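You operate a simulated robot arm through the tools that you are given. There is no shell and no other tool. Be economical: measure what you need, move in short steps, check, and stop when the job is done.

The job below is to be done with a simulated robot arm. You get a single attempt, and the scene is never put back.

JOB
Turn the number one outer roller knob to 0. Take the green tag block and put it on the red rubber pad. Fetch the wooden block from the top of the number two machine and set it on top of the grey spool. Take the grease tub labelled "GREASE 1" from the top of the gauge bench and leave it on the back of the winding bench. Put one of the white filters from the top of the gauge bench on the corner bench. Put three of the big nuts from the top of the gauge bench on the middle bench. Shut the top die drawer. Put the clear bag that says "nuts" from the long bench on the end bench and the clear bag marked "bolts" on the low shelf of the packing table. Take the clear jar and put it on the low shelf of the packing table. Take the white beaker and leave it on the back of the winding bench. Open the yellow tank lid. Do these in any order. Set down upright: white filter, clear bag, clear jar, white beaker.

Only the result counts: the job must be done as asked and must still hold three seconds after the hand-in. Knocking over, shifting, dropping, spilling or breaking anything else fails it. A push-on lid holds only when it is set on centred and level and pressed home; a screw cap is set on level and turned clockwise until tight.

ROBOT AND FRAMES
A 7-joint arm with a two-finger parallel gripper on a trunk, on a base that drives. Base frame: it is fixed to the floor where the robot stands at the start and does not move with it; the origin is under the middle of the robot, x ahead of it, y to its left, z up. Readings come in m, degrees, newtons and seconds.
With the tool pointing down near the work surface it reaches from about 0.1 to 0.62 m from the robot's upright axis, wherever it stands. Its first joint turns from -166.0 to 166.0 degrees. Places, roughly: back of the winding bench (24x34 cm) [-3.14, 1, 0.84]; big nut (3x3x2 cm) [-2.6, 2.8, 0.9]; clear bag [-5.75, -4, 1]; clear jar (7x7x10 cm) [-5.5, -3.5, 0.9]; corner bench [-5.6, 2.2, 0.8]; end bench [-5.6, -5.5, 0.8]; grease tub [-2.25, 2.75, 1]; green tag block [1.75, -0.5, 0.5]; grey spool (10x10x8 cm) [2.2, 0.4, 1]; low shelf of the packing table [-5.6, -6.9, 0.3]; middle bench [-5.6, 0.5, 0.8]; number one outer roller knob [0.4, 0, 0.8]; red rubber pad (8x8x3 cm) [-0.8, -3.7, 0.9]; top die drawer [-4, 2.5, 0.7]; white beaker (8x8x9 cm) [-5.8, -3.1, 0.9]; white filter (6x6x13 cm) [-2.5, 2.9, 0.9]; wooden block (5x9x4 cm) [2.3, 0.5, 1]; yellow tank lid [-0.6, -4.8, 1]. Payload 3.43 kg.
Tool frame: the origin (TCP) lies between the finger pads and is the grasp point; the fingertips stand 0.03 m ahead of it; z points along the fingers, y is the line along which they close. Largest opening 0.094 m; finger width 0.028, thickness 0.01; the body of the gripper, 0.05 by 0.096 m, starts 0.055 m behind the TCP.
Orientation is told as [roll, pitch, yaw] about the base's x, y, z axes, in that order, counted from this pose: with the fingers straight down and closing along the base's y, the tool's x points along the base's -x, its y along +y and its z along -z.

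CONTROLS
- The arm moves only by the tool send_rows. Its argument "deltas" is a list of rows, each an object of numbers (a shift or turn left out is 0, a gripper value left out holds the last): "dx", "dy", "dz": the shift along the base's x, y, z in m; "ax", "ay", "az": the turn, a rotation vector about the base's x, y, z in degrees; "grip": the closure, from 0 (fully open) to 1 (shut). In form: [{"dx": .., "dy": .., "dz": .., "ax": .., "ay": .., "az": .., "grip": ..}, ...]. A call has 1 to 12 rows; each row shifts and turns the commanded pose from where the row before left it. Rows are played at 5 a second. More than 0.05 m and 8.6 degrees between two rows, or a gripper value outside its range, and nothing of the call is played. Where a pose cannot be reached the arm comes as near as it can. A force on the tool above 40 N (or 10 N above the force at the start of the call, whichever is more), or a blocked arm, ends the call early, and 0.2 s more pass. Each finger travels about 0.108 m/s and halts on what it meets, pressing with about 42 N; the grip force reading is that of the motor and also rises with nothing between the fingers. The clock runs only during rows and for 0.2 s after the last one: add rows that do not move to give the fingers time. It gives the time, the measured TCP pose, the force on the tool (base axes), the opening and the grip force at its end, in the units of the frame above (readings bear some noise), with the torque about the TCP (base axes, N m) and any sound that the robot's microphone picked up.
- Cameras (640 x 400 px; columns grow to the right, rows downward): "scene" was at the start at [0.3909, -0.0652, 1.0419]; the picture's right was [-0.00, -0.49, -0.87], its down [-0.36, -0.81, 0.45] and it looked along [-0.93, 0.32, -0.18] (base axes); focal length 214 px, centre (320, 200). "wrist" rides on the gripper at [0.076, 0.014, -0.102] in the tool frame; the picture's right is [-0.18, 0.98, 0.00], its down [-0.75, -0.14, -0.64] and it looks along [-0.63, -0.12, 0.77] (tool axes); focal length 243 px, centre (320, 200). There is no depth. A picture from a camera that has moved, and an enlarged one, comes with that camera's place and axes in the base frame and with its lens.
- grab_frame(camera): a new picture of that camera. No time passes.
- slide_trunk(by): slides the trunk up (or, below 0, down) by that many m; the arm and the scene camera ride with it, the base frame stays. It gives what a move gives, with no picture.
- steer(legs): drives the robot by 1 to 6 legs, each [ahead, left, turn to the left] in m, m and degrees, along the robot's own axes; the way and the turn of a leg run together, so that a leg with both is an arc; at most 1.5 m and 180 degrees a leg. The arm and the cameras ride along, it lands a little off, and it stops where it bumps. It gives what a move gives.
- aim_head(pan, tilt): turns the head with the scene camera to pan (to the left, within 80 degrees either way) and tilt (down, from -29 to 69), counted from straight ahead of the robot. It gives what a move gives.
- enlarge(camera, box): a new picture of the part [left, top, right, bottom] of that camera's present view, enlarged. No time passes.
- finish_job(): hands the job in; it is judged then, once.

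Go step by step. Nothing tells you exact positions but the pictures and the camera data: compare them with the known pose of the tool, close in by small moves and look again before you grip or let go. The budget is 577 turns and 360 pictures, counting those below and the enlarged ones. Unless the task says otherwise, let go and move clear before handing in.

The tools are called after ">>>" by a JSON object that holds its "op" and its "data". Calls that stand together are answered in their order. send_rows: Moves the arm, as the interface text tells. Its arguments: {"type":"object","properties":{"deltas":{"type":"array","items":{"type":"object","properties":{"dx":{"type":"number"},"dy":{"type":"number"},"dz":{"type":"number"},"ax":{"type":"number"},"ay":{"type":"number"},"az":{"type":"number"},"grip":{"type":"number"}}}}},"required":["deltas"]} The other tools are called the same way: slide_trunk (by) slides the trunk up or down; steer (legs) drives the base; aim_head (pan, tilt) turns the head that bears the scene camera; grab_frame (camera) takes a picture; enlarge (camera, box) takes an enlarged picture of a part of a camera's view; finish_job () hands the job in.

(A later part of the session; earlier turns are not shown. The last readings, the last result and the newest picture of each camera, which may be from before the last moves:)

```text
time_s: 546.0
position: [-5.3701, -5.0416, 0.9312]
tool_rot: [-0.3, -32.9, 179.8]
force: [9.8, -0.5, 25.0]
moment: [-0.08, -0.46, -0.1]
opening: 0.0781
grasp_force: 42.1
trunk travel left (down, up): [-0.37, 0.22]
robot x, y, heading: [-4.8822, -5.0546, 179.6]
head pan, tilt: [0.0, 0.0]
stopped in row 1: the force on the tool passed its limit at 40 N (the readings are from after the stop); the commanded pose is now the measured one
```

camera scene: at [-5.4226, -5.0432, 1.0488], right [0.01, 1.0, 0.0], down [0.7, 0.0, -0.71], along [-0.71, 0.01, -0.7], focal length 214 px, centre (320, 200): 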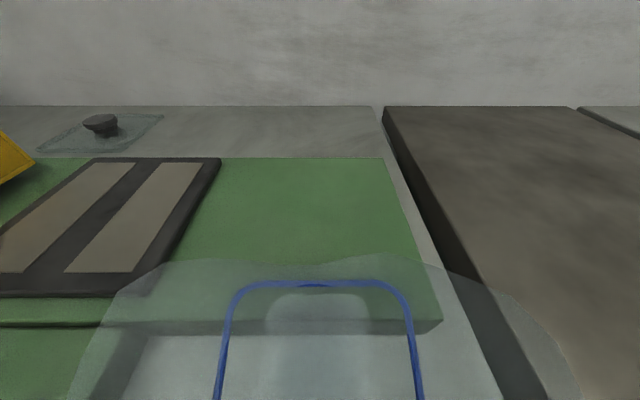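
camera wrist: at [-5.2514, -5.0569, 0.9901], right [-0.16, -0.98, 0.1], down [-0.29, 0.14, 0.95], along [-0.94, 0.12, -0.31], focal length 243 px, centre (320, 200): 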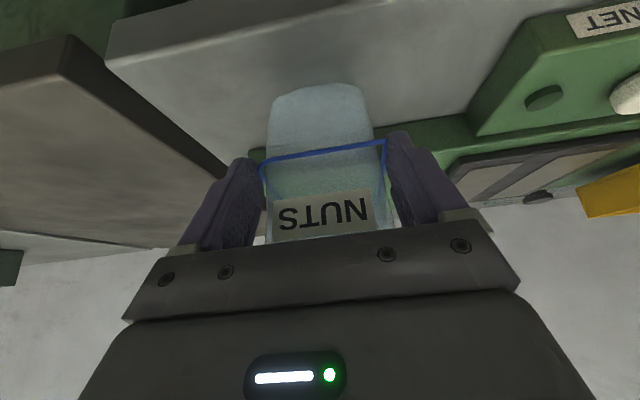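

Contact is flat. Release slowly and back off.

>>> {"op": "send_rows", "data": {"deltas": [{"dz": 0.002}, {"grip": 0.15}, {"grip": 0.1}, {"grip": 0.0}, {}]}}

>>> {"op": "grab_frame", "data": {"camera": "wrist"}}

>>> {"op": "send_rows", "data": {"deltas": [{"dx": 0.02, "dz": 0.03}, {"dx": 0.025, "dz": 0.04}, {"dx": 0.025, "dz": 0.04}, {"dz": 0.04}, {}]}}

>>> {"op": "grab_frame", "data": {"camera": "scene"}}

>>> {"op": "grab_frame", "data": {"camera": "wrist"}}

```text
time_s: 547.2
position: [-5.3725, -5.0409, 0.9325]
tool_rot: [-0.3, -32.7, 179.9]
force: [0.3, 0.1, -1.3]
moment: [0.0, 0.02, 0.02]
opening: 0.0941
grasp_force: 0.0
trunk travel left (down, up): [-0.37, 0.22]
robot x, y, heading: [-4.8817, -5.0504, 179.2]
head pan, tilt: [0.0, 0.0]
```

```text
198 pictures are left
camera wrist: at [-5.253, -5.0565, 0.9789], right [-0.16, -0.98, 0.1], down [-0.29, 0.14, 0.95], along [-0.94, 0.12, -0.3], focal length 243 px, centre (320, 200)
```

wrist: 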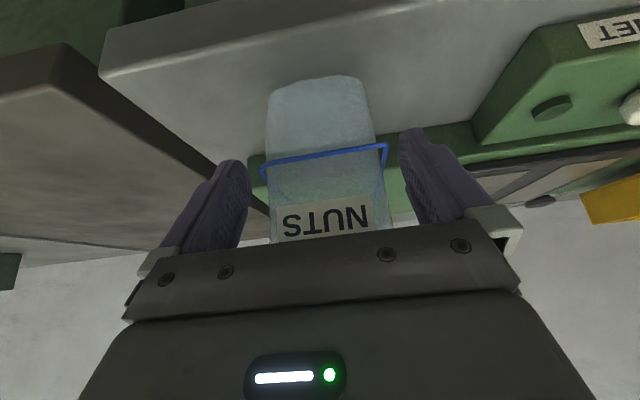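

```text
time_s: 548.4
position: [-5.3031, -5.0414, 1.0822]
tool_rot: [-0.3, -32.7, 179.7]
force: [0.3, 0.0, -0.1]
moment: [0.0, 0.01, 0.04]
opening: 0.0939
grasp_force: 0.0
trunk travel left (down, up): [-0.37, 0.22]
robot x, y, heading: [-4.8781, -5.0489, 179.5]
head pan, tilt: [0.0, 0.0]
```

```text
197 pictures are left
camera scene: at [-5.3762, -5.0417, 1.1762], right [0.01, 1.0, 0.0], down [0.84, 0.0, -0.54], along [-0.54, 0.01, -0.84], focal length 214 px, centre (320, 200)
```

scene: 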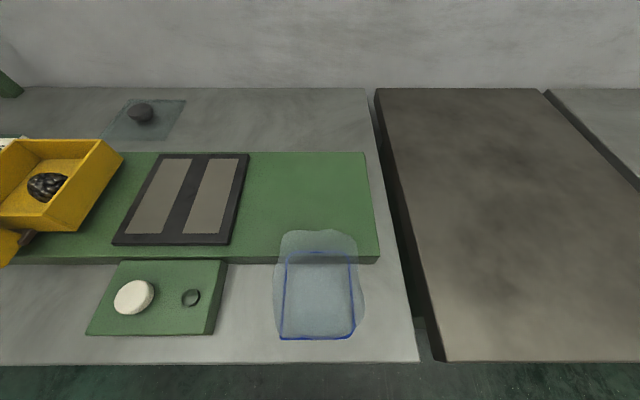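

```text
196 pictures are left
camera wrist: at [-5.1843, -5.0558, 1.1288], right [-0.16, -0.98, 0.1], down [-0.29, 0.14, 0.95], along [-0.94, 0.12, -0.3], focal length 243 px, centre (320, 200)
```

wrist: 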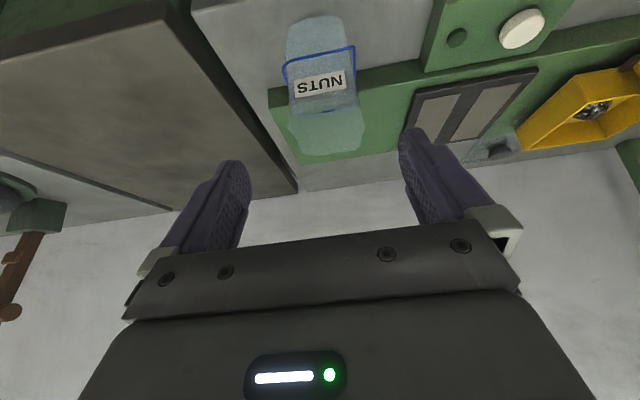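

NUTS bag is upright on the end bench. Next, the beaker: drive to y≈-3.1.

>>> {"op": "send_rows", "data": {"deltas": [{"dz": 0.04}, {"dz": 0.04}, {"dz": 0.04}, {}]}}

>>> {"op": "steer", "data": {"legs": [[-0.45, 0, 0], [0, -1.0, 0], [0, -0.95, 0.5], [0.4, 0, 0]]}}

>>> {"op": "aim_head", "data": {"pan": 0, "tilt": 10}}

>>> {"op": "grab_frame", "data": {"camera": "scene"}}

>>> {"op": "grab_frame", "data": {"camera": "wrist"}}

```text
time_s: 549.4
position: [-5.3043, -5.0417, 1.2008]
tool_rot: [-0.3, -32.7, 179.8]
force: [0.6, 0.1, -0.2]
moment: [0.01, 0.01, 0.0]
opening: 0.0942
grasp_force: 0.0
trunk travel left (down, up): [-0.37, 0.22]
robot x, y, heading: [-4.8807, -5.0544, 179.7]
head pan, tilt: [0.0, 0.0]
```

```text
time_s: 563.5
position: [-5.2506, -3.1007, 1.2006]
tool_rot: [-0.3, -32.7, -179.8]
force: [-0.5, 0.7, -0.7]
moment: [0.02, 0.0, 0.01]
opening: 0.0942
grasp_force: 0.0
trunk travel left (down, up): [-0.37, 0.22]
robot x, y, heading: [-4.8272, -3.1068, 179.6]
head pan, tilt: [0.0, 0.0]
```

```text
time_s: 564.2
position: [-5.2495, -3.1012, 1.2008]
tool_rot: [-0.2, -32.7, -179.8]
force: [-0.3, 0.2, -0.1]
moment: [-0.02, 0.02, -0.01]
opening: 0.0941
grasp_force: 0.0
trunk travel left (down, up): [-0.37, 0.22]
robot x, y, heading: [-4.827, -3.1113, 179.7]
head pan, tilt: [0.0, 10.0]
```

```text
195 pictures are left
camera scene: at [-5.3103, -3.1028, 1.2841], right [0.0, 1.0, 0.0], down [0.92, 0.0, -0.39], along [-0.39, 0.0, -0.92], focal length 214 px, centre (320, 200)
```

scene: 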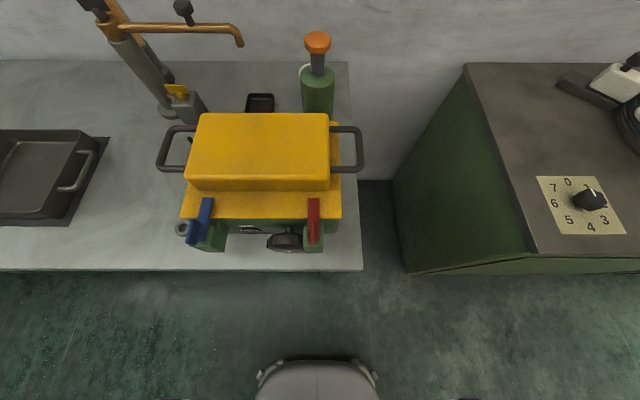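

```text
194 pictures are left
camera wrist: at [-5.1302, -3.1159, 1.2477], right [-0.15, -0.98, 0.1], down [-0.29, 0.14, 0.95], along [-0.95, 0.12, -0.3], focal length 243 px, centre (320, 200)
```

wrist: 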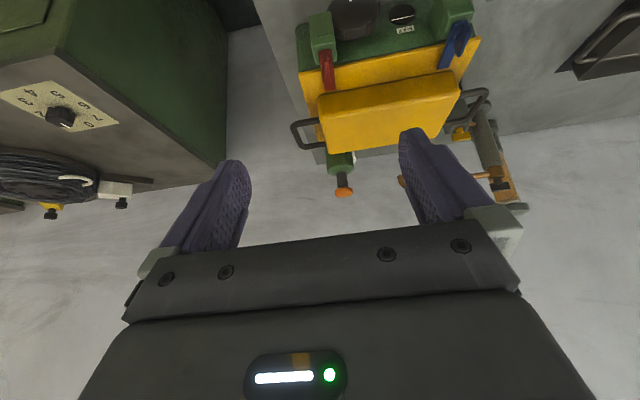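

>>> {"op": "steer", "data": {"legs": [[0.25, 0, 0]]}}

>>> {"op": "send_rows", "data": {"deltas": [{"dx": -0.04, "dz": 0.02}, {"dx": -0.04, "dz": 0.02}, {"dx": -0.04, "dz": 0.01}, {}]}}

>>> {"op": "grab_frame", "data": {"camera": "scene"}}

>>> {"op": "grab_frame", "data": {"camera": "wrist"}}

```text
time_s: 566.0
position: [-5.5038, -3.0999, 1.2013]
tool_rot: [-0.3, -32.6, -179.9]
force: [-1.3, -1.1, 0.1]
moment: [0.02, -0.02, -0.02]
opening: 0.0941
grasp_force: 0.0
trunk travel left (down, up): [-0.37, 0.22]
robot x, y, heading: [-5.0816, -3.1073, 179.6]
head pan, tilt: [0.0, 10.0]
```

```text
time_s: 567.0
position: [-5.6226, -3.1022, 1.2527]
tool_rot: [-0.3, -32.8, -179.9]
force: [0.7, -0.5, 0.3]
moment: [-0.03, 0.02, -0.03]
opening: 0.094
grasp_force: 0.1
trunk travel left (down, up): [-0.37, 0.22]
robot x, y, heading: [-5.0805, -3.1088, 179.6]
head pan, tilt: [0.0, 10.0]
```

```text
193 pictures are left
camera scene: at [-5.6829, -3.1025, 1.3365], right [0.0, 1.0, 0.0], down [0.92, 0.0, -0.39], along [-0.39, 0.0, -0.92], focal length 214 px, centre (320, 200)
```

scene: 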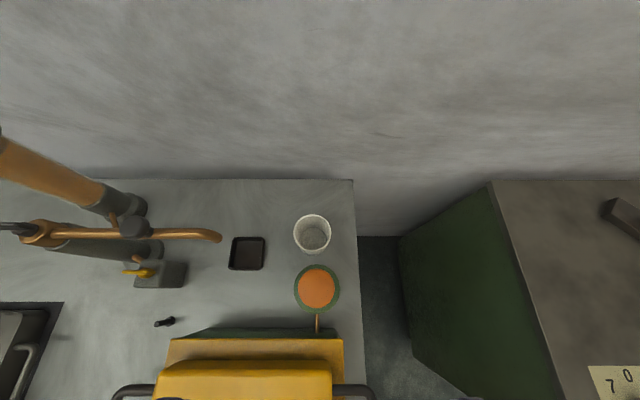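

```text
192 pictures are left
camera wrist: at [-5.5029, -3.1158, 1.3001], right [-0.16, -0.98, 0.1], down [-0.29, 0.14, 0.95], along [-0.95, 0.12, -0.3], focal length 243 px, centre (320, 200)
```

wrist: 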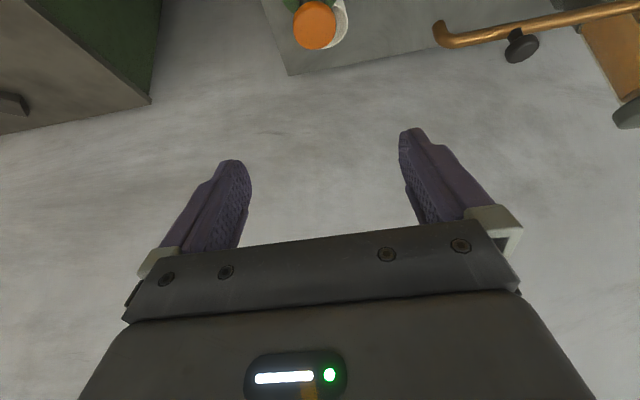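

The beaker stands right behind an orange-capped bottle at ≈(-5.787,-3.118). I need a near-vertical tool; I'll adjust trunk and tool.

>>> {"op": "steer", "data": {"legs": [[0.04, 0, 0]]}}

>>> {"op": "send_rows", "data": {"deltas": [{"ay": -7.6, "dx": -0.02, "dy": -0.005}, {"ay": -7.6, "dx": -0.02, "dy": -0.005}, {"ay": -7.6, "dx": -0.02, "dy": -0.005}, {"dx": -0.04}, {"dx": -0.02}, {}]}}

>>> {"op": "aim_head", "data": {"pan": 0, "tilt": 20}}

>>> {"op": "slide_trunk", "data": {"by": -0.1}}

>>> {"op": "grab_frame", "data": {"camera": "scene"}}

>>> {"op": "grab_frame", "data": {"camera": "wrist"}}

```text
time_s: 567.9
position: [-5.6605, -3.1077, 1.2516]
tool_rot: [-0.2, -32.8, -179.5]
force: [-1.5, -0.5, -0.4]
moment: [0.03, -0.03, 0.0]
opening: 0.0938
grasp_force: 0.1
trunk travel left (down, up): [-0.37, 0.22]
robot x, y, heading: [-5.1125, -3.1123, -179.7]
head pan, tilt: [0.0, 10.0]
```

```text
time_s: 569.3
position: [-5.7776, -3.1229, 1.2509]
tool_rot: [-0.2, -9.9, -179.6]
force: [-0.5, 0.3, -0.4]
moment: [0.04, 0.02, -0.02]
opening: 0.094
grasp_force: 0.0
trunk travel left (down, up): [-0.37, 0.22]
robot x, y, heading: [-5.1118, -3.1097, -179.8]
head pan, tilt: [0.0, 10.0]
```

```text
time_s: 570.0
position: [-5.7771, -3.1238, 1.2503]
tool_rot: [0.0, -9.9, -179.6]
force: [-0.2, 0.1, -0.4]
moment: [0.0, 0.0, 0.01]
opening: 0.0939
grasp_force: 0.1
trunk travel left (down, up): [-0.37, 0.22]
robot x, y, heading: [-5.1153, -3.1137, -179.9]
head pan, tilt: [0.0, 20.0]
```

```text
time_s: 571.4
position: [-5.7779, -3.1235, 1.1512]
tool_rot: [-0.1, -10.1, -179.5]
force: [0.1, 0.8, 0.3]
moment: [-0.05, -0.01, 0.0]
opening: 0.0939
grasp_force: 0.0
trunk travel left (down, up): [-0.27, 0.32]
robot x, y, heading: [-5.1105, -3.1085, -179.8]
head pan, tilt: [0.0, 20.0]
```

```text
191 pictures are left
camera scene: at [-5.8492, -3.1255, 1.2021], right [-0.01, 1.0, 0.0], down [0.98, 0.01, 0.17], along [0.17, 0.0, -0.98], focal length 214 px, centre (320, 200)
```

scene: 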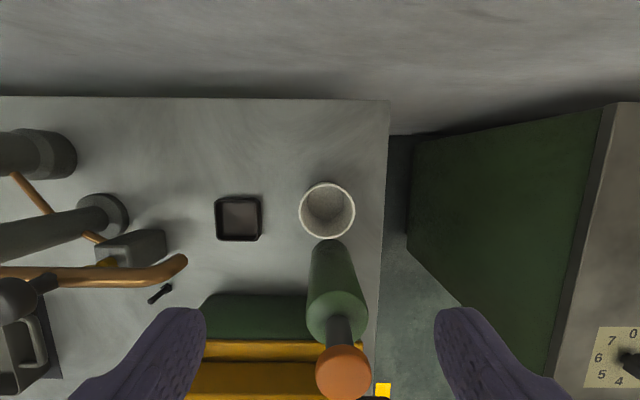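

```text
190 pictures are left
camera wrist: at [-5.6846, -3.1376, 1.2407], right [-0.17, -0.98, 0.03], down [-0.63, 0.14, 0.76], along [-0.76, 0.11, -0.65], focal length 243 px, centre (320, 200)
```

wrist: 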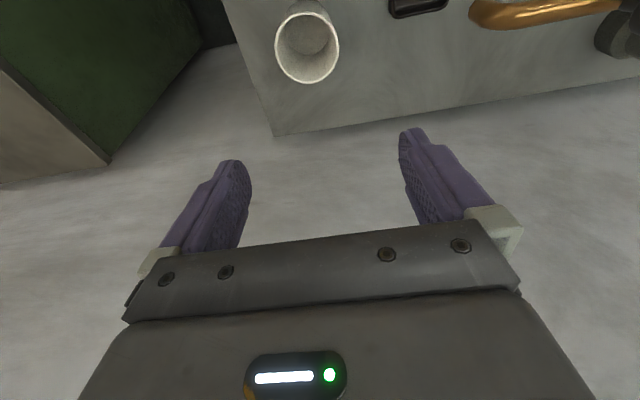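

Beaker rim centre ≈(-5.784,-3.117,0.923). Reduce the lean to 5°, align, and lower partly with the trunk.

>>> {"op": "send_rows", "data": {"deltas": [{"ay": -5, "dx": -0.006, "dy": 0.006}, {"dz": -0.03}, {}]}}

>>> {"op": "slide_trunk", "data": {"by": -0.14}}

>>> {"op": "grab_frame", "data": {"camera": "scene"}}

>>> {"op": "grab_frame", "data": {"camera": "wrist"}}

```text
time_s: 572.2
position: [-5.7852, -3.1184, 1.1221]
tool_rot: [-0.1, -4.9, -179.5]
force: [0.6, 0.1, -0.5]
moment: [-0.01, 0.04, 0.02]
opening: 0.094
grasp_force: 0.1
trunk travel left (down, up): [-0.27, 0.32]
robot x, y, heading: [-5.1119, -3.1115, -179.8]
head pan, tilt: [0.0, 20.0]
```

```text
time_s: 573.9
position: [-5.7837, -3.1193, 0.9816]
tool_rot: [0.0, -5.1, -179.4]
force: [-0.2, -0.1, 0.2]
moment: [0.03, 0.0, -0.03]
opening: 0.094
grasp_force: 0.0
trunk travel left (down, up): [-0.13, 0.46]
robot x, y, heading: [-5.1144, -3.109, -179.7]
head pan, tilt: [0.0, 20.0]
```

```text
189 pictures are left
camera scene: at [-5.8605, -3.1217, 1.0263], right [-0.01, 1.0, 0.0], down [0.97, 0.01, 0.26], along [0.26, 0.0, -0.97], focal length 214 px, centre (320, 200)
```

scene: 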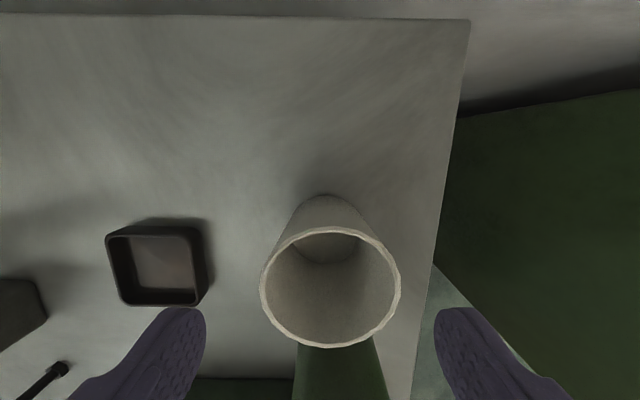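

```text
188 pictures are left
camera wrist: at [-5.6999, -3.1334, 1.079], right [-0.17, -0.98, 0.01], down [-0.7, 0.13, 0.7], along [-0.7, 0.11, -0.71], focal length 243 px, centre (320, 200)
```

wrist: 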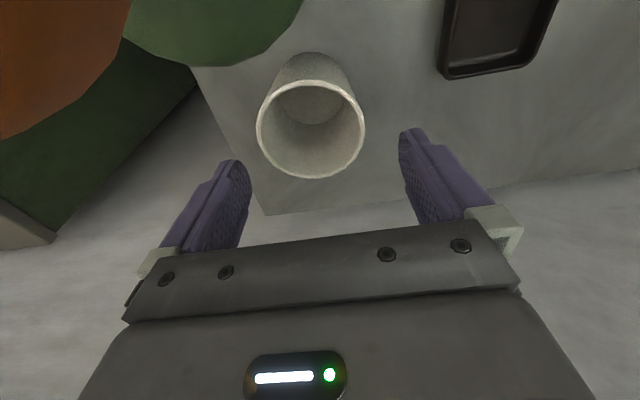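

>>> {"op": "send_rows", "data": {"deltas": [{"dy": 0.0035, "dz": -0.025}, {"dz": -0.025}, {"dz": -0.02}, {}, {"grip": 0.15}, {"grip": 0.3}, {"grip": 0.4}, {}]}}

>>> {"op": "grab_frame", "data": {"camera": "wrist"}}

```text
time_s: 574.6
position: [-5.7861, -3.1189, 0.9192]
tool_rot: [0.2, -5.2, -179.5]
force: [-0.6, -0.1, -0.8]
moment: [-0.05, -0.02, 0.01]
opening: 0.0939
grasp_force: 0.1
trunk travel left (down, up): [-0.13, 0.46]
robot x, y, heading: [-5.1139, -3.1161, -179.7]
head pan, tilt: [0.0, 20.0]
stopped in row 3: the force on the tool passed its limit at 45 N (the readings are from after the stop); the commanded pose is now the measured one
```

```text
187 pictures are left
camera wrist: at [-5.7013, -3.1328, 1.0164], right [-0.17, -0.98, 0.02], down [-0.69, 0.14, 0.71], along [-0.7, 0.11, -0.71], focal length 243 px, centre (320, 200)
```

wrist: 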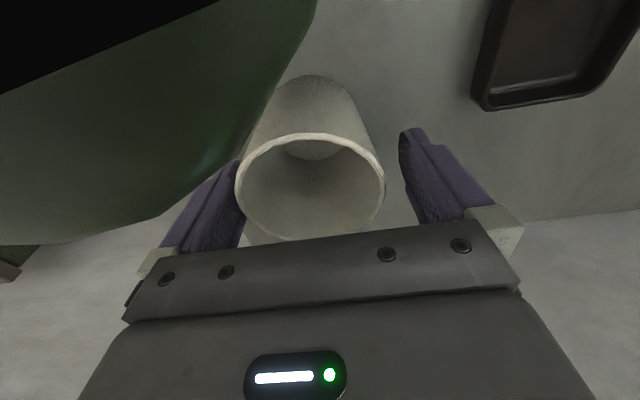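

>>> {"op": "grab_frame", "data": {"camera": "scene"}}

>>> {"op": "aim_head", "data": {"pan": 0, "tilt": 60}}

>>> {"op": "grab_frame", "data": {"camera": "scene"}}

```text
186 pictures are left
camera scene: at [-5.8621, -3.1215, 0.9643], right [-0.01, 1.0, 0.0], down [0.97, 0.01, 0.26], along [0.26, 0.0, -0.97], focal length 214 px, centre (320, 200)
```

scene: 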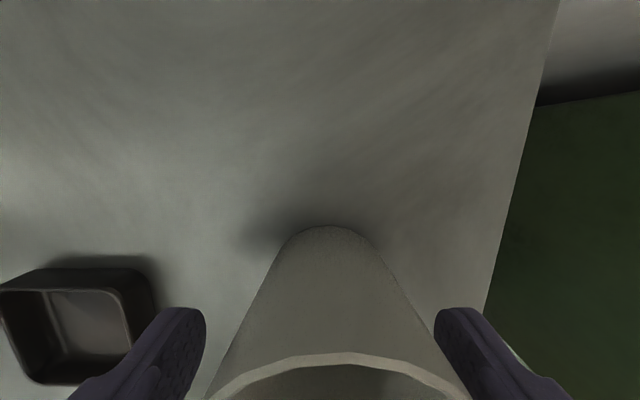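

```text
time_s: 575.7
position: [-5.7856, -3.1201, 0.9193]
tool_rot: [0.1, -5.3, -179.5]
force: [0.8, -1.1, 0.8]
moment: [0.0, -0.01, -0.01]
opening: 0.0941
grasp_force: 0.1
trunk travel left (down, up): [-0.13, 0.46]
robot x, y, heading: [-5.1133, -3.113, -179.4]
head pan, tilt: [0.0, 60.0]
```

```text
185 pictures are left
camera scene: at [-5.8017, -3.1219, 0.9857], right [-0.01, 1.0, 0.0], down [0.58, 0.01, 0.82], along [0.82, 0.01, -0.58], focal length 214 px, centre (320, 200)
```

scene: 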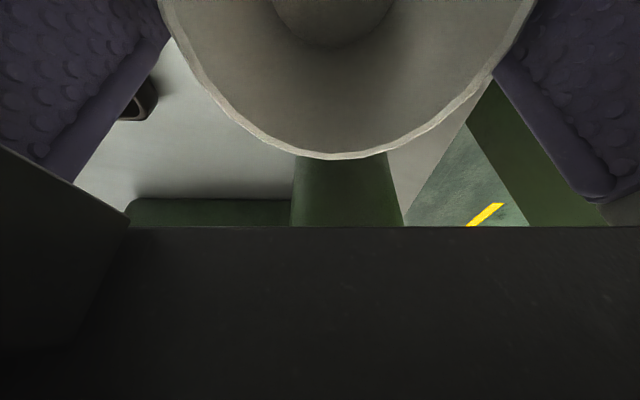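

The beaker is slightly toward +y. Shift 5 mm and continue.

>>> {"op": "send_rows", "data": {"deltas": [{"dy": 0.005}, {}, {"dz": -0.006}, {}]}}

>>> {"op": "grab_frame", "data": {"camera": "wrist"}}

```text
time_s: 576.5
position: [-5.7872, -3.1156, 0.921]
tool_rot: [0.3, -5.7, -179.3]
force: [6.7, -2.9, 14.1]
moment: [0.18, -0.97, -0.22]
opening: 0.0941
grasp_force: 0.0
trunk travel left (down, up): [-0.13, 0.46]
robot x, y, heading: [-5.1122, -3.1085, -179.7]
head pan, tilt: [0.0, 60.0]
stopped in row 4: the force on the tool passed its limit at 46 N (the readings are from after the stop); the commanded pose is now the measured one
```

```text
184 pictures are left
camera wrist: at [-5.7015, -3.1294, 1.0173], right [-0.17, -0.98, 0.02], down [-0.69, 0.14, 0.71], along [-0.71, 0.11, -0.7], focal length 243 px, centre (320, 200)
```

wrist: 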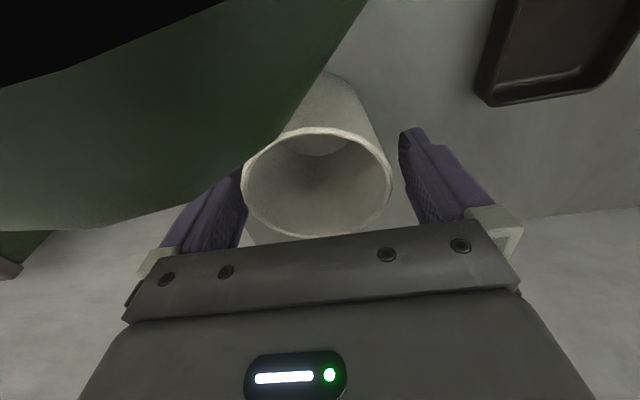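

The wrist-camera bracket is touching the bottle. Raise and check the bottle.

>>> {"op": "send_rows", "data": {"deltas": [{"dz": 0.03}, {"dz": 0.04}, {"dz": 0.04}, {"dz": 0.04}, {"dz": 0.03}, {}]}}

>>> {"op": "aim_head", "data": {"pan": 0, "tilt": 20}}

>>> {"op": "grab_frame", "data": {"camera": "scene"}}

```text
time_s: 577.0
position: [-5.7892, -3.1218, 0.9336]
tool_rot: [0.5, -4.7, -179.2]
force: [-11.3, -10.2, -21.7]
moment: [1.27, 0.62, -1.02]
opening: 0.0941
grasp_force: 0.0
trunk travel left (down, up): [-0.13, 0.46]
robot x, y, heading: [-5.1123, -3.1095, -179.4]
head pan, tilt: [0.0, 60.0]
stopped in row 2: the force on the tool passed its limit at 135 N (the readings are from after the stop); the commanded pose is now the measured one
```

```text
time_s: 578.0
position: [-5.7888, -3.1224, 0.9355]
tool_rot: [0.4, -4.8, -179.3]
force: [-7.5, -19.9, -32.5]
moment: [2.42, 2.24, -1.97]
opening: 0.0941
grasp_force: 0.0
trunk travel left (down, up): [-0.13, 0.46]
robot x, y, heading: [-5.1137, -3.1116, -179.5]
head pan, tilt: [0.0, 20.0]
```

```text
183 pictures are left
camera scene: at [-5.865, -3.1234, 0.9798], right [-0.01, 1.0, -0.01], down [0.96, 0.01, 0.26], along [0.26, 0.0, -0.96], focal length 214 px, centre (320, 200)
```

scene: 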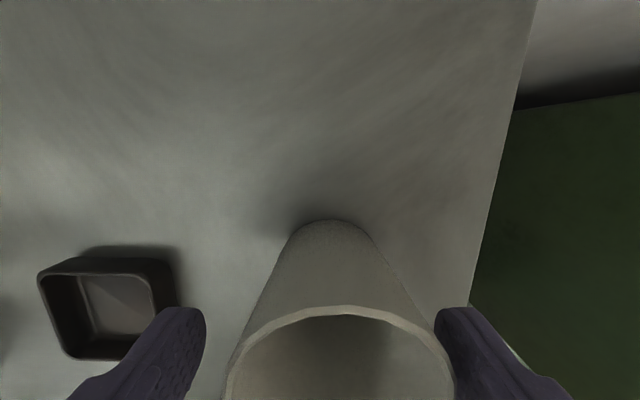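

Something catches above; ease in the direction of the force (−x, −y), then rise.

>>> {"op": "send_rows", "data": {"deltas": [{"dy": -0.006, "dx": -0.004, "dz": -0.006}, {}]}}

>>> {"op": "grab_frame", "data": {"camera": "wrist"}}

```text
time_s: 578.6
position: [-5.7922, -3.1217, 0.9315]
tool_rot: [0.4, -5.1, -179.4]
force: [-0.3, -0.3, -0.9]
moment: [-0.01, -0.01, 0.0]
opening: 0.0938
grasp_force: 0.1
trunk travel left (down, up): [-0.13, 0.46]
robot x, y, heading: [-5.1163, -3.1096, -179.7]
head pan, tilt: [0.0, 20.0]
```

```text
182 pictures are left
camera wrist: at [-5.7067, -3.1354, 1.0302], right [-0.17, -0.98, 0.02], down [-0.69, 0.14, 0.71], along [-0.7, 0.11, -0.71], focal length 243 px, centre (320, 200)
```

wrist: 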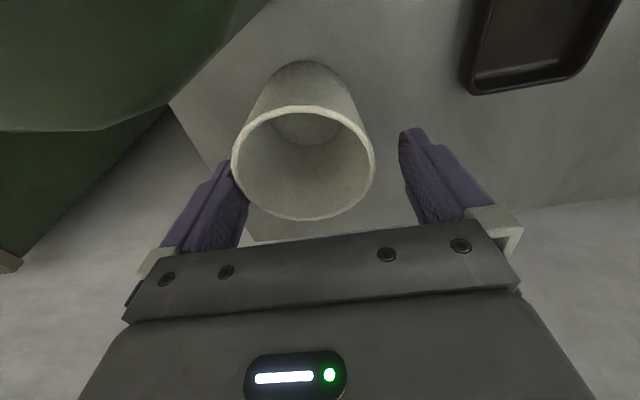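

>>> {"op": "send_rows", "data": {"deltas": [{"dx": -0.012, "dy": 0.002}, {"dx": -0.012, "dy": 0.002}, {"dx": -0.01}, {}]}}

>>> {"op": "send_rows", "data": {"deltas": [{"dz": 0.01}, {"dz": 0.015}, {"dz": 0.02}, {}]}}

```text
time_s: 579.6
position: [-5.8246, -3.1192, 0.9316]
tool_rot: [0.4, -5.0, -179.3]
force: [1.1, -0.2, 0.7]
moment: [0.02, 0.01, -0.01]
opening: 0.0942
grasp_force: 0.0
trunk travel left (down, up): [-0.13, 0.46]
robot x, y, heading: [-5.1148, -3.1082, -179.9]
head pan, tilt: [0.0, 20.0]
```

```text
time_s: 580.6
position: [-5.8247, -3.1212, 0.9766]
tool_rot: [0.4, -5.0, -179.3]
force: [0.6, -0.3, 0.2]
moment: [-0.03, -0.03, -0.02]
opening: 0.0941
grasp_force: 0.0
trunk travel left (down, up): [-0.13, 0.46]
robot x, y, heading: [-5.1153, -3.112, -179.6]
head pan, tilt: [0.0, 20.0]
```

Free now. Continue up and inspect the bottle and beaker.

>>> {"op": "send_rows", "data": {"deltas": [{"dz": 0.03}, {"dz": 0.04}, {"dz": 0.04}, {}]}}

>>> {"op": "grab_frame", "data": {"camera": "scene"}}

>>> {"op": "grab_frame", "data": {"camera": "wrist"}}

```text
time_s: 581.6
position: [-5.8258, -3.1198, 1.0877]
tool_rot: [0.4, -5.0, -179.3]
force: [-0.4, 0.3, 0.3]
moment: [0.04, -0.01, 0.03]
opening: 0.0941
grasp_force: 0.0
trunk travel left (down, up): [-0.13, 0.46]
robot x, y, heading: [-5.1155, -3.1177, -179.5]
head pan, tilt: [0.0, 20.0]
```

```text
181 pictures are left
camera scene: at [-5.9009, -3.1217, 1.1335], right [-0.01, 1.0, -0.01], down [0.97, 0.01, 0.26], along [0.26, 0.0, -0.97], focal length 214 px, centre (320, 200)
```

scene: 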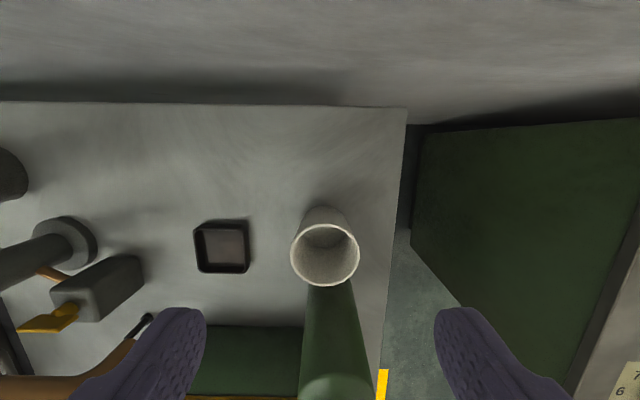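

```text
180 pictures are left
camera wrist: at [-5.7401, -3.1327, 1.1861], right [-0.17, -0.98, 0.02], down [-0.7, 0.14, 0.7], along [-0.7, 0.1, -0.71], focal length 243 px, centre (320, 200)
```

wrist: 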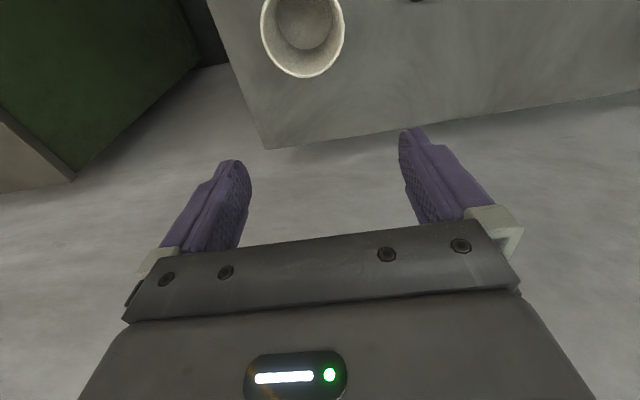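

Beaker and bottle stand. I'll rotate the tool 90° so the bracket points to +y, away from the bottle.

>>> {"op": "send_rows", "data": {"deltas": [{"dz": 0.04}, {"dz": 0.04}, {"az": 8.3, "ay": -1}, {"az": 8.3, "ay": -1}, {"az": 8.3, "ay": -1}, {"az": 8.3, "ay": -1}, {"az": 8.3, "ay": -1}, {"az": 8.3}, {"az": 8.3}, {"az": 8.3}, {"az": 8.3}, {"az": 8.3}]}}

>>> {"op": "send_rows", "data": {"deltas": [{"az": 7}, {"dx": 0.035, "dy": 0.003}, {}]}}

>>> {"op": "grab_frame", "data": {"camera": "scene"}}

>>> {"op": "grab_frame", "data": {"camera": "wrist"}}

```text
time_s: 584.2
position: [-5.795, -3.1204, 1.1571]
tool_rot: [2.3, -0.6, -96.1]
force: [0.0, -0.7, -0.3]
moment: [0.02, -0.01, 0.03]
opening: 0.0938
grasp_force: 0.0
out of reach, approached as far as the arm can: row 2, 4, 6, 7, 12
trunk travel left (down, up): [-0.13, 0.46]
robot x, y, heading: [-5.1135, -3.1133, -179.6]
head pan, tilt: [0.0, 20.0]
```

```text
time_s: 585.0
position: [-5.7579, -3.1188, 1.1569]
tool_rot: [2.2, -0.5, -89.3]
force: [0.4, -0.2, 0.4]
moment: [0.02, 0.03, 0.03]
opening: 0.0941
grasp_force: 0.0
trunk travel left (down, up): [-0.13, 0.46]
robot x, y, heading: [-5.1147, -3.1165, -179.7]
head pan, tilt: [0.0, 20.0]
```

```text
179 pictures are left
camera scene: at [-5.7606, -3.1968, 1.1963], right [-1.0, -0.01, -0.04], down [-0.02, 0.94, 0.33], along [0.03, 0.33, -0.94], focal length 214 px, centre (320, 200)
```

scene: 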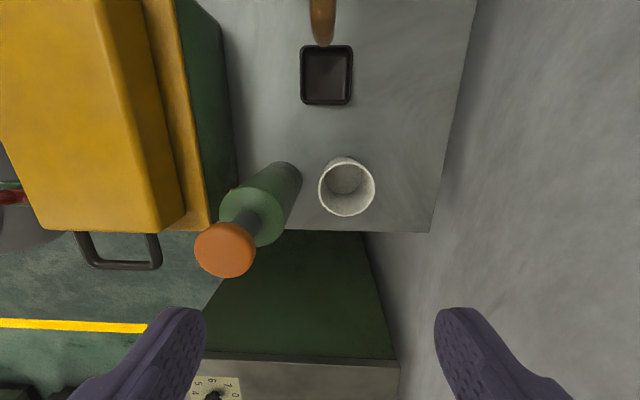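

```text
178 pictures are left
camera wrist: at [-5.749, -3.0412, 1.2617], right [0.98, -0.17, 0.04], down [-0.16, -0.75, 0.64], along [-0.08, -0.64, -0.77], focal length 243 px, centre (320, 200)
```

wrist: 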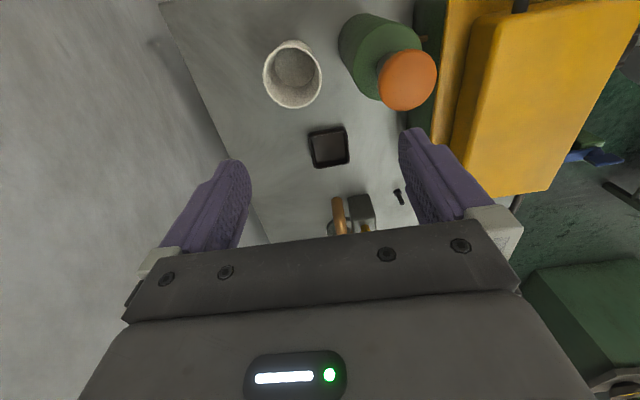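

Clear geometry now: bottle axis (-5.682,-3.104), beaker (-5.784,-3.116). Level the tool, align and lower.

>>> {"op": "send_rows", "data": {"deltas": [{"ay": 2.3, "dx": -0.013, "dy": 0.001, "az": -0.7}, {"dx": -0.013, "dy": 0.001}, {"dz": -0.03}, {"dz": -0.03}, {}]}}

>>> {"op": "slide_trunk", "data": {"by": -0.11}}

>>> {"op": "grab_frame", "data": {"camera": "scene"}}

>>> {"op": "grab_frame", "data": {"camera": "wrist"}}

```text
time_s: 586.2
position: [-5.786, -3.1162, 1.0955]
tool_rot: [-0.1, -0.5, -90.0]
force: [-0.3, 0.7, 0.1]
moment: [0.0, -0.01, 0.02]
opening: 0.094
grasp_force: 0.0
trunk travel left (down, up): [-0.13, 0.46]
robot x, y, heading: [-5.1139, -3.1104, -179.6]
head pan, tilt: [0.0, 20.0]
```

```text
time_s: 587.7
position: [-5.7857, -3.117, 0.9869]
tool_rot: [0.0, -0.5, -90.1]
force: [0.7, -0.3, 0.2]
moment: [0.01, 0.01, -0.04]
opening: 0.0944
grasp_force: 0.1
trunk travel left (down, up): [-0.02, 0.57]
robot x, y, heading: [-5.114, -3.1145, -179.5]
head pan, tilt: [0.0, 20.0]
```

```text
177 pictures are left
camera scene: at [-5.7878, -3.1945, 1.0247], right [-1.0, 0.0, 0.0], down [0.0, 0.94, 0.33], along [0.0, 0.33, -0.94], focal length 214 px, centre (320, 200)
```

scene: 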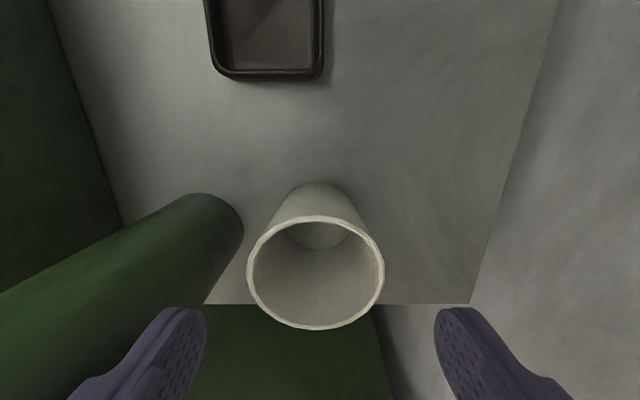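

```text
176 pictures are left
camera wrist: at [-5.7717, -3.039, 1.0896], right [0.98, -0.19, 0.0], down [-0.14, -0.75, 0.65], along [-0.12, -0.64, -0.76], focal length 243 px, centre (320, 200)
```

wrist: 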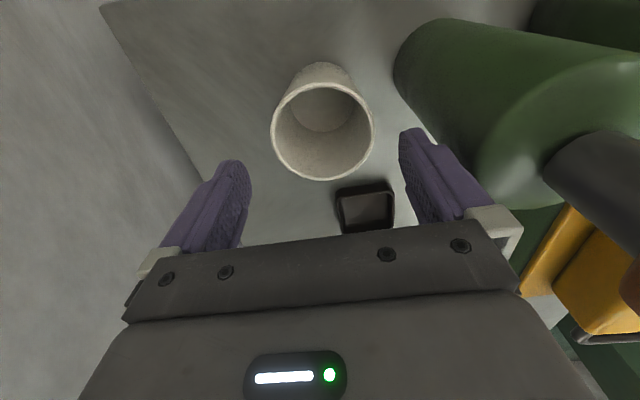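

>>> {"op": "send_rows", "data": {"deltas": [{"dy": 0.002, "dz": -0.025}, {"dz": -0.025}, {"dz": -0.02}, {"dz": -0.008}, {}]}}

>>> {"op": "send_rows", "data": {"deltas": [{"grip": 0.15}, {"grip": 0.25}, {"grip": 0.35}, {}]}}

>>> {"op": "grab_frame", "data": {"camera": "wrist"}}

```text
time_s: 588.9
position: [-5.7855, -3.1137, 0.9078]
tool_rot: [-0.1, -0.5, -90.1]
force: [-0.2, 0.6, -0.7]
moment: [-0.03, -0.02, -0.02]
opening: 0.0941
grasp_force: 0.0
trunk travel left (down, up): [-0.02, 0.57]
robot x, y, heading: [-5.1191, -3.1129, -179.6]
head pan, tilt: [0.0, 20.0]
```

```text
time_s: 589.9
position: [-5.7849, -3.1143, 0.9082]
tool_rot: [-0.2, -0.4, -90.1]
force: [-0.3, 0.6, 1.5]
moment: [-0.04, -0.01, -0.02]
opening: 0.0729
grasp_force: 42.4
trunk travel left (down, up): [-0.02, 0.57]
robot x, y, heading: [-5.1132, -3.1133, -179.7]
head pan, tilt: [0.0, 20.0]
```

```text
175 pictures are left
camera wrist: at [-5.7713, -3.037, 1.011], right [0.98, -0.19, 0.0], down [-0.14, -0.75, 0.65], along [-0.12, -0.64, -0.76], focal length 243 px, centre (320, 200)
```

wrist: 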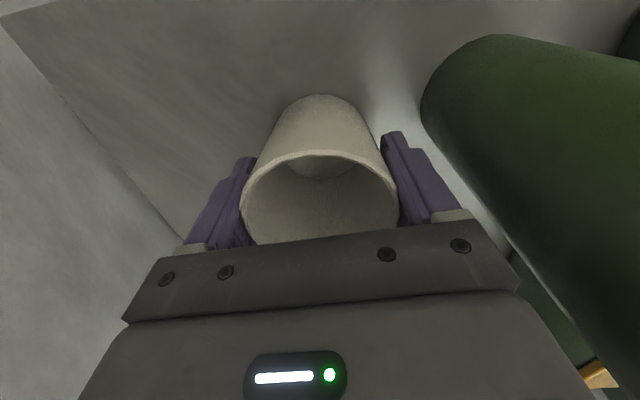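

Beaker gripped. Lift straight up with the trunk.

>>> {"op": "slide_trunk", "data": {"by": 0.3}}

>>> {"op": "grab_frame", "data": {"camera": "wrist"}}

>>> {"op": "grab_frame", "data": {"camera": "scene"}}

```text
time_s: 592.9
position: [-5.7855, -3.1144, 1.2079]
tool_rot: [0.1, -0.5, -90.1]
force: [0.4, -0.4, -0.7]
moment: [0.01, -0.04, -0.03]
opening: 0.0728
grasp_force: 41.6
trunk travel left (down, up): [-0.32, 0.27]
robot x, y, heading: [-5.1105, -3.1108, -179.9]
head pan, tilt: [0.0, 20.0]
```

```text
174 pictures are left
camera wrist: at [-5.7714, -3.037, 1.3108], right [0.98, -0.19, 0.0], down [-0.14, -0.75, 0.65], along [-0.12, -0.64, -0.76], focal length 243 px, centre (320, 200)
```

wrist: 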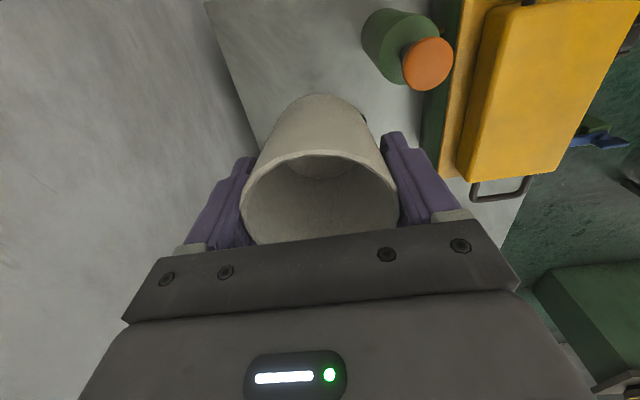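

```text
173 pictures are left
camera scene: at [-5.7875, -3.1924, 1.2459], right [-1.0, 0.0, 0.0], down [0.0, 0.94, 0.33], along [0.0, 0.33, -0.94], focal length 214 px, centre (320, 200)
```

scene: 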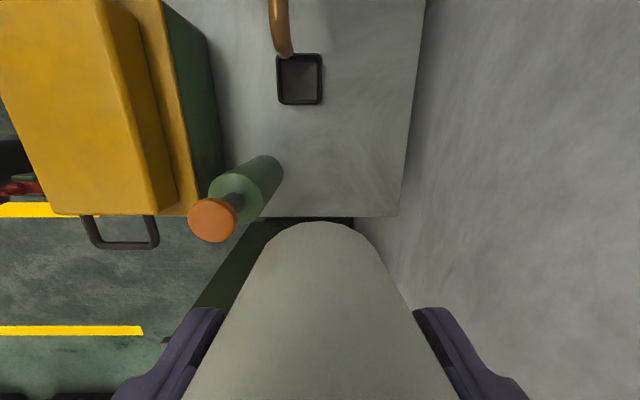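

Raise, retract and drive toward the winding bench via the free floor at x≈-4.4.

>>> {"op": "slide_trunk", "data": {"by": 0.15}}

>>> {"op": "send_rows", "data": {"deltas": [{"dx": 0.045}, {"dx": 0.045}, {"dx": 0.045}, {"dx": 0.04}, {}]}}

>>> {"op": "steer", "data": {"legs": [[-0.7, 0, 0], [0, -1.0, 0]]}}

>>> {"op": "aim_head", "data": {"pan": 80, "tilt": -10}}

>>> {"op": "grab_frame", "data": {"camera": "scene"}}

```text
time_s: 594.6
position: [-5.7859, -3.1129, 1.3573]
tool_rot: [0.0, -0.5, -90.1]
force: [0.8, 0.7, -0.4]
moment: [0.0, 0.01, -0.01]
opening: 0.0727
grasp_force: 41.7
trunk travel left (down, up): [-0.47, 0.12]
robot x, y, heading: [-5.1166, -3.1128, -179.5]
head pan, tilt: [0.0, 20.0]
```

```text
time_s: 595.8
position: [-5.6103, -3.1148, 1.3567]
tool_rot: [0.0, -0.5, -90.1]
force: [-0.8, 0.0, -0.3]
moment: [-0.03, -0.01, 0.0]
opening: 0.0728
grasp_force: 42.3
trunk travel left (down, up): [-0.47, 0.12]
robot x, y, heading: [-5.1152, -3.1082, -179.8]
head pan, tilt: [0.0, 20.0]
```

```text
time_s: 604.4
position: [-4.9355, -2.1366, 1.3579]
tool_rot: [-0.1, -0.5, -88.6]
force: [0.2, 0.3, -0.7]
moment: [-0.02, 0.0, -0.01]
opening: 0.0728
grasp_force: 42.0
trunk travel left (down, up): [-0.47, 0.12]
robot x, y, heading: [-4.4365, -2.1233, -178.2]
head pan, tilt: [0.0, 20.0]
```

```text
time_s: 605.9
position: [-4.9357, -2.1382, 1.3575]
tool_rot: [-0.1, -0.5, -88.7]
force: [-0.6, 1.1, -1.0]
moment: [0.0, 0.03, 0.03]
opening: 0.0728
grasp_force: 42.0
trunk travel left (down, up): [-0.47, 0.12]
robot x, y, heading: [-4.4374, -2.1211, -178.1]
head pan, tilt: [80.0, -10.0]
```

```text
172 pictures are left
camera scene: at [-4.8508, -2.2605, 1.4755], right [-0.18, -0.01, -0.98], down [0.15, 0.99, -0.04], along [0.97, -0.15, -0.17], focal length 214 px, centre (320, 200)
```

scene: 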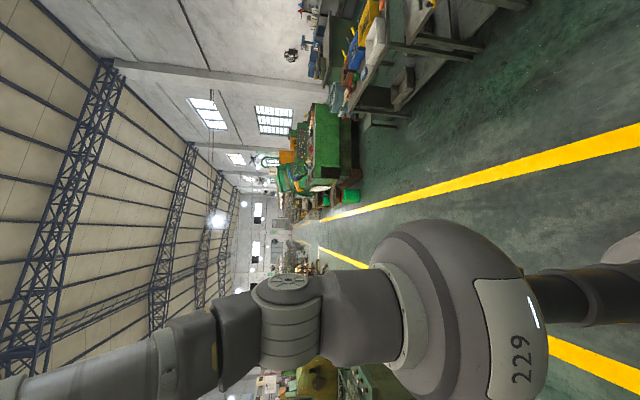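

>>> {"op": "steer", "data": {"legs": [[0, 0, -92]]}}

>>> {"op": "aim_head", "data": {"pan": -70, "tilt": 0}}

>>> {"op": "grab_frame", "data": {"camera": "scene"}}

```text
time_s: 610.3
position: [-4.4191, -1.6264, 1.3582]
tool_rot: [0.0, -0.5, 177.6]
force: [-0.2, 0.6, -0.8]
moment: [-0.02, -0.04, -0.01]
opening: 0.0729
grasp_force: 41.4
trunk travel left (down, up): [-0.47, 0.12]
robot x, y, heading: [-4.4374, -2.1242, 87.9]
head pan, tilt: [80.0, -10.0]
```

```text
time_s: 612.6
position: [-4.4202, -1.6263, 1.3577]
tool_rot: [-0.1, -0.6, 177.4]
force: [-0.4, 0.3, -1.4]
moment: [0.01, -0.01, 0.0]
opening: 0.0728
grasp_force: 42.0
trunk travel left (down, up): [-0.47, 0.12]
robot x, y, heading: [-4.4361, -2.1246, 88.2]
head pan, tilt: [-70.0, 0.0]
```

```text
171 pictures are left
camera scene: at [-4.5272, -1.5383, 1.4595], right [0.02, 0.34, 0.94], down [1.0, -0.04, -0.01], along [0.04, 0.94, -0.34], focal length 214 px, centre (320, 200)
```

scene: 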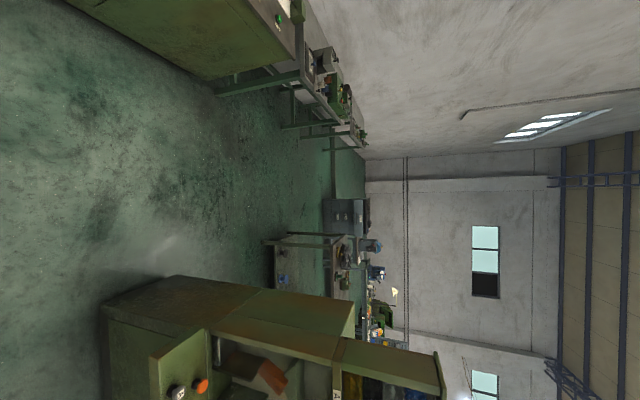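

>>> {"op": "steer", "data": {"legs": [[1.2, 0.08, 2], [1.0, 0, 0]]}}

>>> {"op": "grab_frame", "data": {"camera": "scene"}}

```text
time_s: 623.3
position: [-4.4932, 0.5272, 1.3576]
tool_rot: [-0.1, -0.5, 178.7]
force: [0.4, -0.2, -0.9]
moment: [-0.01, 0.03, 0.0]
opening: 0.0727
grasp_force: 41.6
trunk travel left (down, up): [-0.47, 0.12]
robot x, y, heading: [-4.5019, 0.0328, 89.2]
head pan, tilt: [-70.0, 0.0]
```

```text
170 pictures are left
camera scene: at [-4.6014, 0.6133, 1.4593], right [0.02, 0.34, 0.94], down [1.0, -0.02, -0.01], along [0.02, 0.94, -0.34], focal length 214 px, centre (320, 200)
```

scene: 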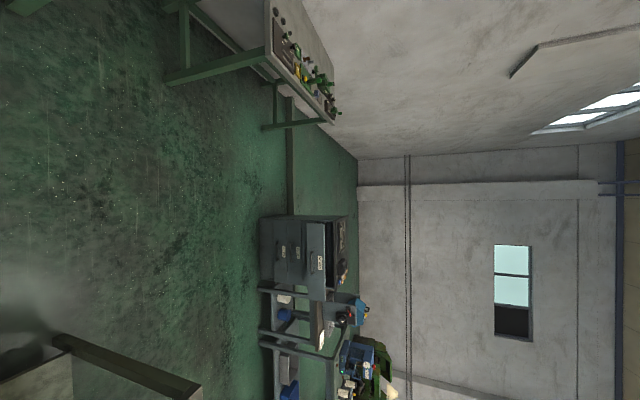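

>>> {"op": "steer", "data": {"legs": [[0, 0.2, 0], [0.9, 0, 0], [0.85, 0, 0]]}}

>>> {"op": "aim_head", "data": {"pan": -10, "tilt": 69}}

>>> {"op": "grab_frame", "data": {"camera": "scene"}}

```text
time_s: 633.4
position: [-4.656, 2.296, 1.3582]
tool_rot: [-0.1, -0.4, 178.9]
force: [-0.8, 0.4, -0.4]
moment: [0.0, -0.02, 0.0]
opening: 0.0728
grasp_force: 41.6
trunk travel left (down, up): [-0.47, 0.12]
robot x, y, heading: [-4.6624, 1.7962, 89.4]
head pan, tilt: [-70.0, 0.0]
```

```text
time_s: 634.8
position: [-4.6575, 2.295, 1.3583]
tool_rot: [-0.1, -0.5, 178.9]
force: [1.1, -0.3, -0.1]
moment: [-0.02, -0.01, -0.05]
opening: 0.0728
grasp_force: 42.3
trunk travel left (down, up): [-0.47, 0.12]
robot x, y, heading: [-4.6659, 1.7957, 89.6]
head pan, tilt: [-10.0, 68.8]
```

```text
169 pictures are left
camera scene: at [-4.6682, 2.304, 1.4342], right [0.02, 0.98, 0.18], down [0.37, -0.17, 0.91], along [0.93, 0.05, -0.37], focal length 214 px, centre (320, 200)
```

scene: 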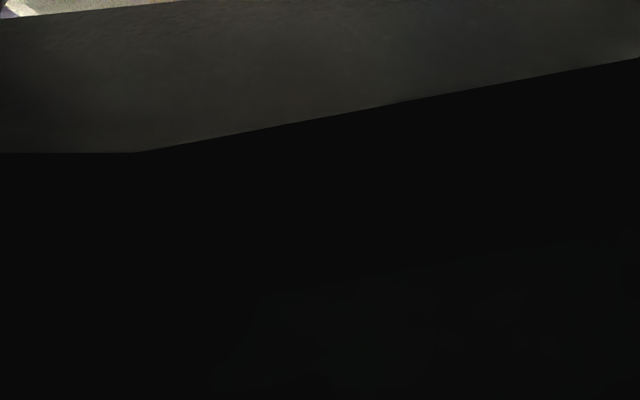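

>>> {"op": "steer", "data": {"legs": [[0, 0, -90]]}}

>>> {"op": "aim_head", "data": {"pan": -60, "tilt": 0}}

>>> {"op": "grab_frame", "data": {"camera": "scene"}}

```text
time_s: 639.0
position: [-4.1679, 1.8, 1.3579]
tool_rot: [-0.1, -0.5, 89.9]
force: [0.0, -0.6, 0.0]
moment: [-0.03, 0.0, 0.0]
opening: 0.0727
grasp_force: 42.0
trunk travel left (down, up): [-0.47, 0.12]
robot x, y, heading: [-4.6608, 1.8014, 0.2]
head pan, tilt: [-10.0, 68.8]
```

```text
time_s: 640.4
position: [-4.1683, 1.8001, 1.3582]
tool_rot: [-0.1, -0.6, 89.8]
force: [-0.3, 0.4, -0.5]
moment: [0.0, -0.01, -0.01]
opening: 0.0727
grasp_force: 41.7
trunk travel left (down, up): [-0.47, 0.12]
robot x, y, heading: [-4.6595, 1.7978, 0.4]
head pan, tilt: [-60.0, 0.0]
```

```text
168 pictures are left
camera scene: at [-4.0913, 1.9077, 1.4453], right [0.5, -0.01, 0.87], down [0.0, -1.0, -0.01], along [0.87, 0.0, -0.5], focal length 214 px, centre (320, 200)
```

scene: 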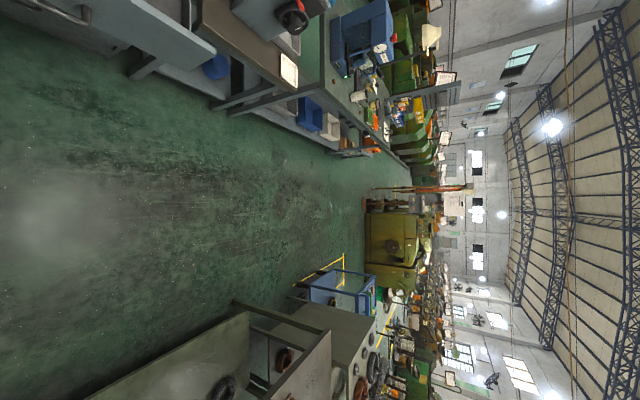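

>>> {"op": "steer", "data": {"legs": [[0.7, 0, 0]]}}

>>> {"op": "aim_head", "data": {"pan": -40, "tilt": 30}}

>>> {"op": "grab_frame", "data": {"camera": "scene"}}

```text
time_s: 644.2
position: [-3.4735, 1.8035, 1.3569]
tool_rot: [-0.1, -0.5, 89.7]
force: [0.2, -0.2, -0.1]
moment: [-0.02, 0.02, -0.01]
opening: 0.0728
grasp_force: 42.4
trunk travel left (down, up): [-0.47, 0.12]
robot x, y, heading: [-3.9707, 1.8025, 0.4]
head pan, tilt: [-60.0, 0.0]
```

```text
time_s: 645.1
position: [-3.4739, 1.8015, 1.3588]
tool_rot: [-0.1, -0.6, 89.7]
force: [-0.2, -0.4, -0.9]
moment: [0.01, -0.01, -0.01]
opening: 0.0728
grasp_force: 42.0
trunk travel left (down, up): [-0.47, 0.12]
robot x, y, heading: [-3.969, 1.8054, -0.0]
head pan, tilt: [-40.0, 30.0]
```

```text
167 pictures are left
camera scene: at [-3.4175, 1.8625, 1.4206], right [0.76, -0.01, 0.64], down [-0.33, -0.87, 0.37], along [0.56, -0.5, -0.67], focal length 214 px, centre (320, 200)
```

scene: 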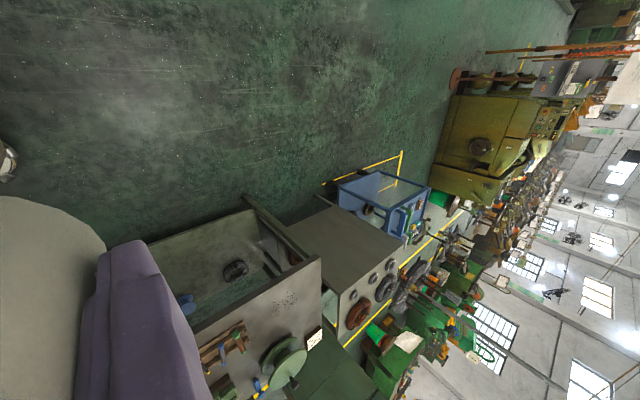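

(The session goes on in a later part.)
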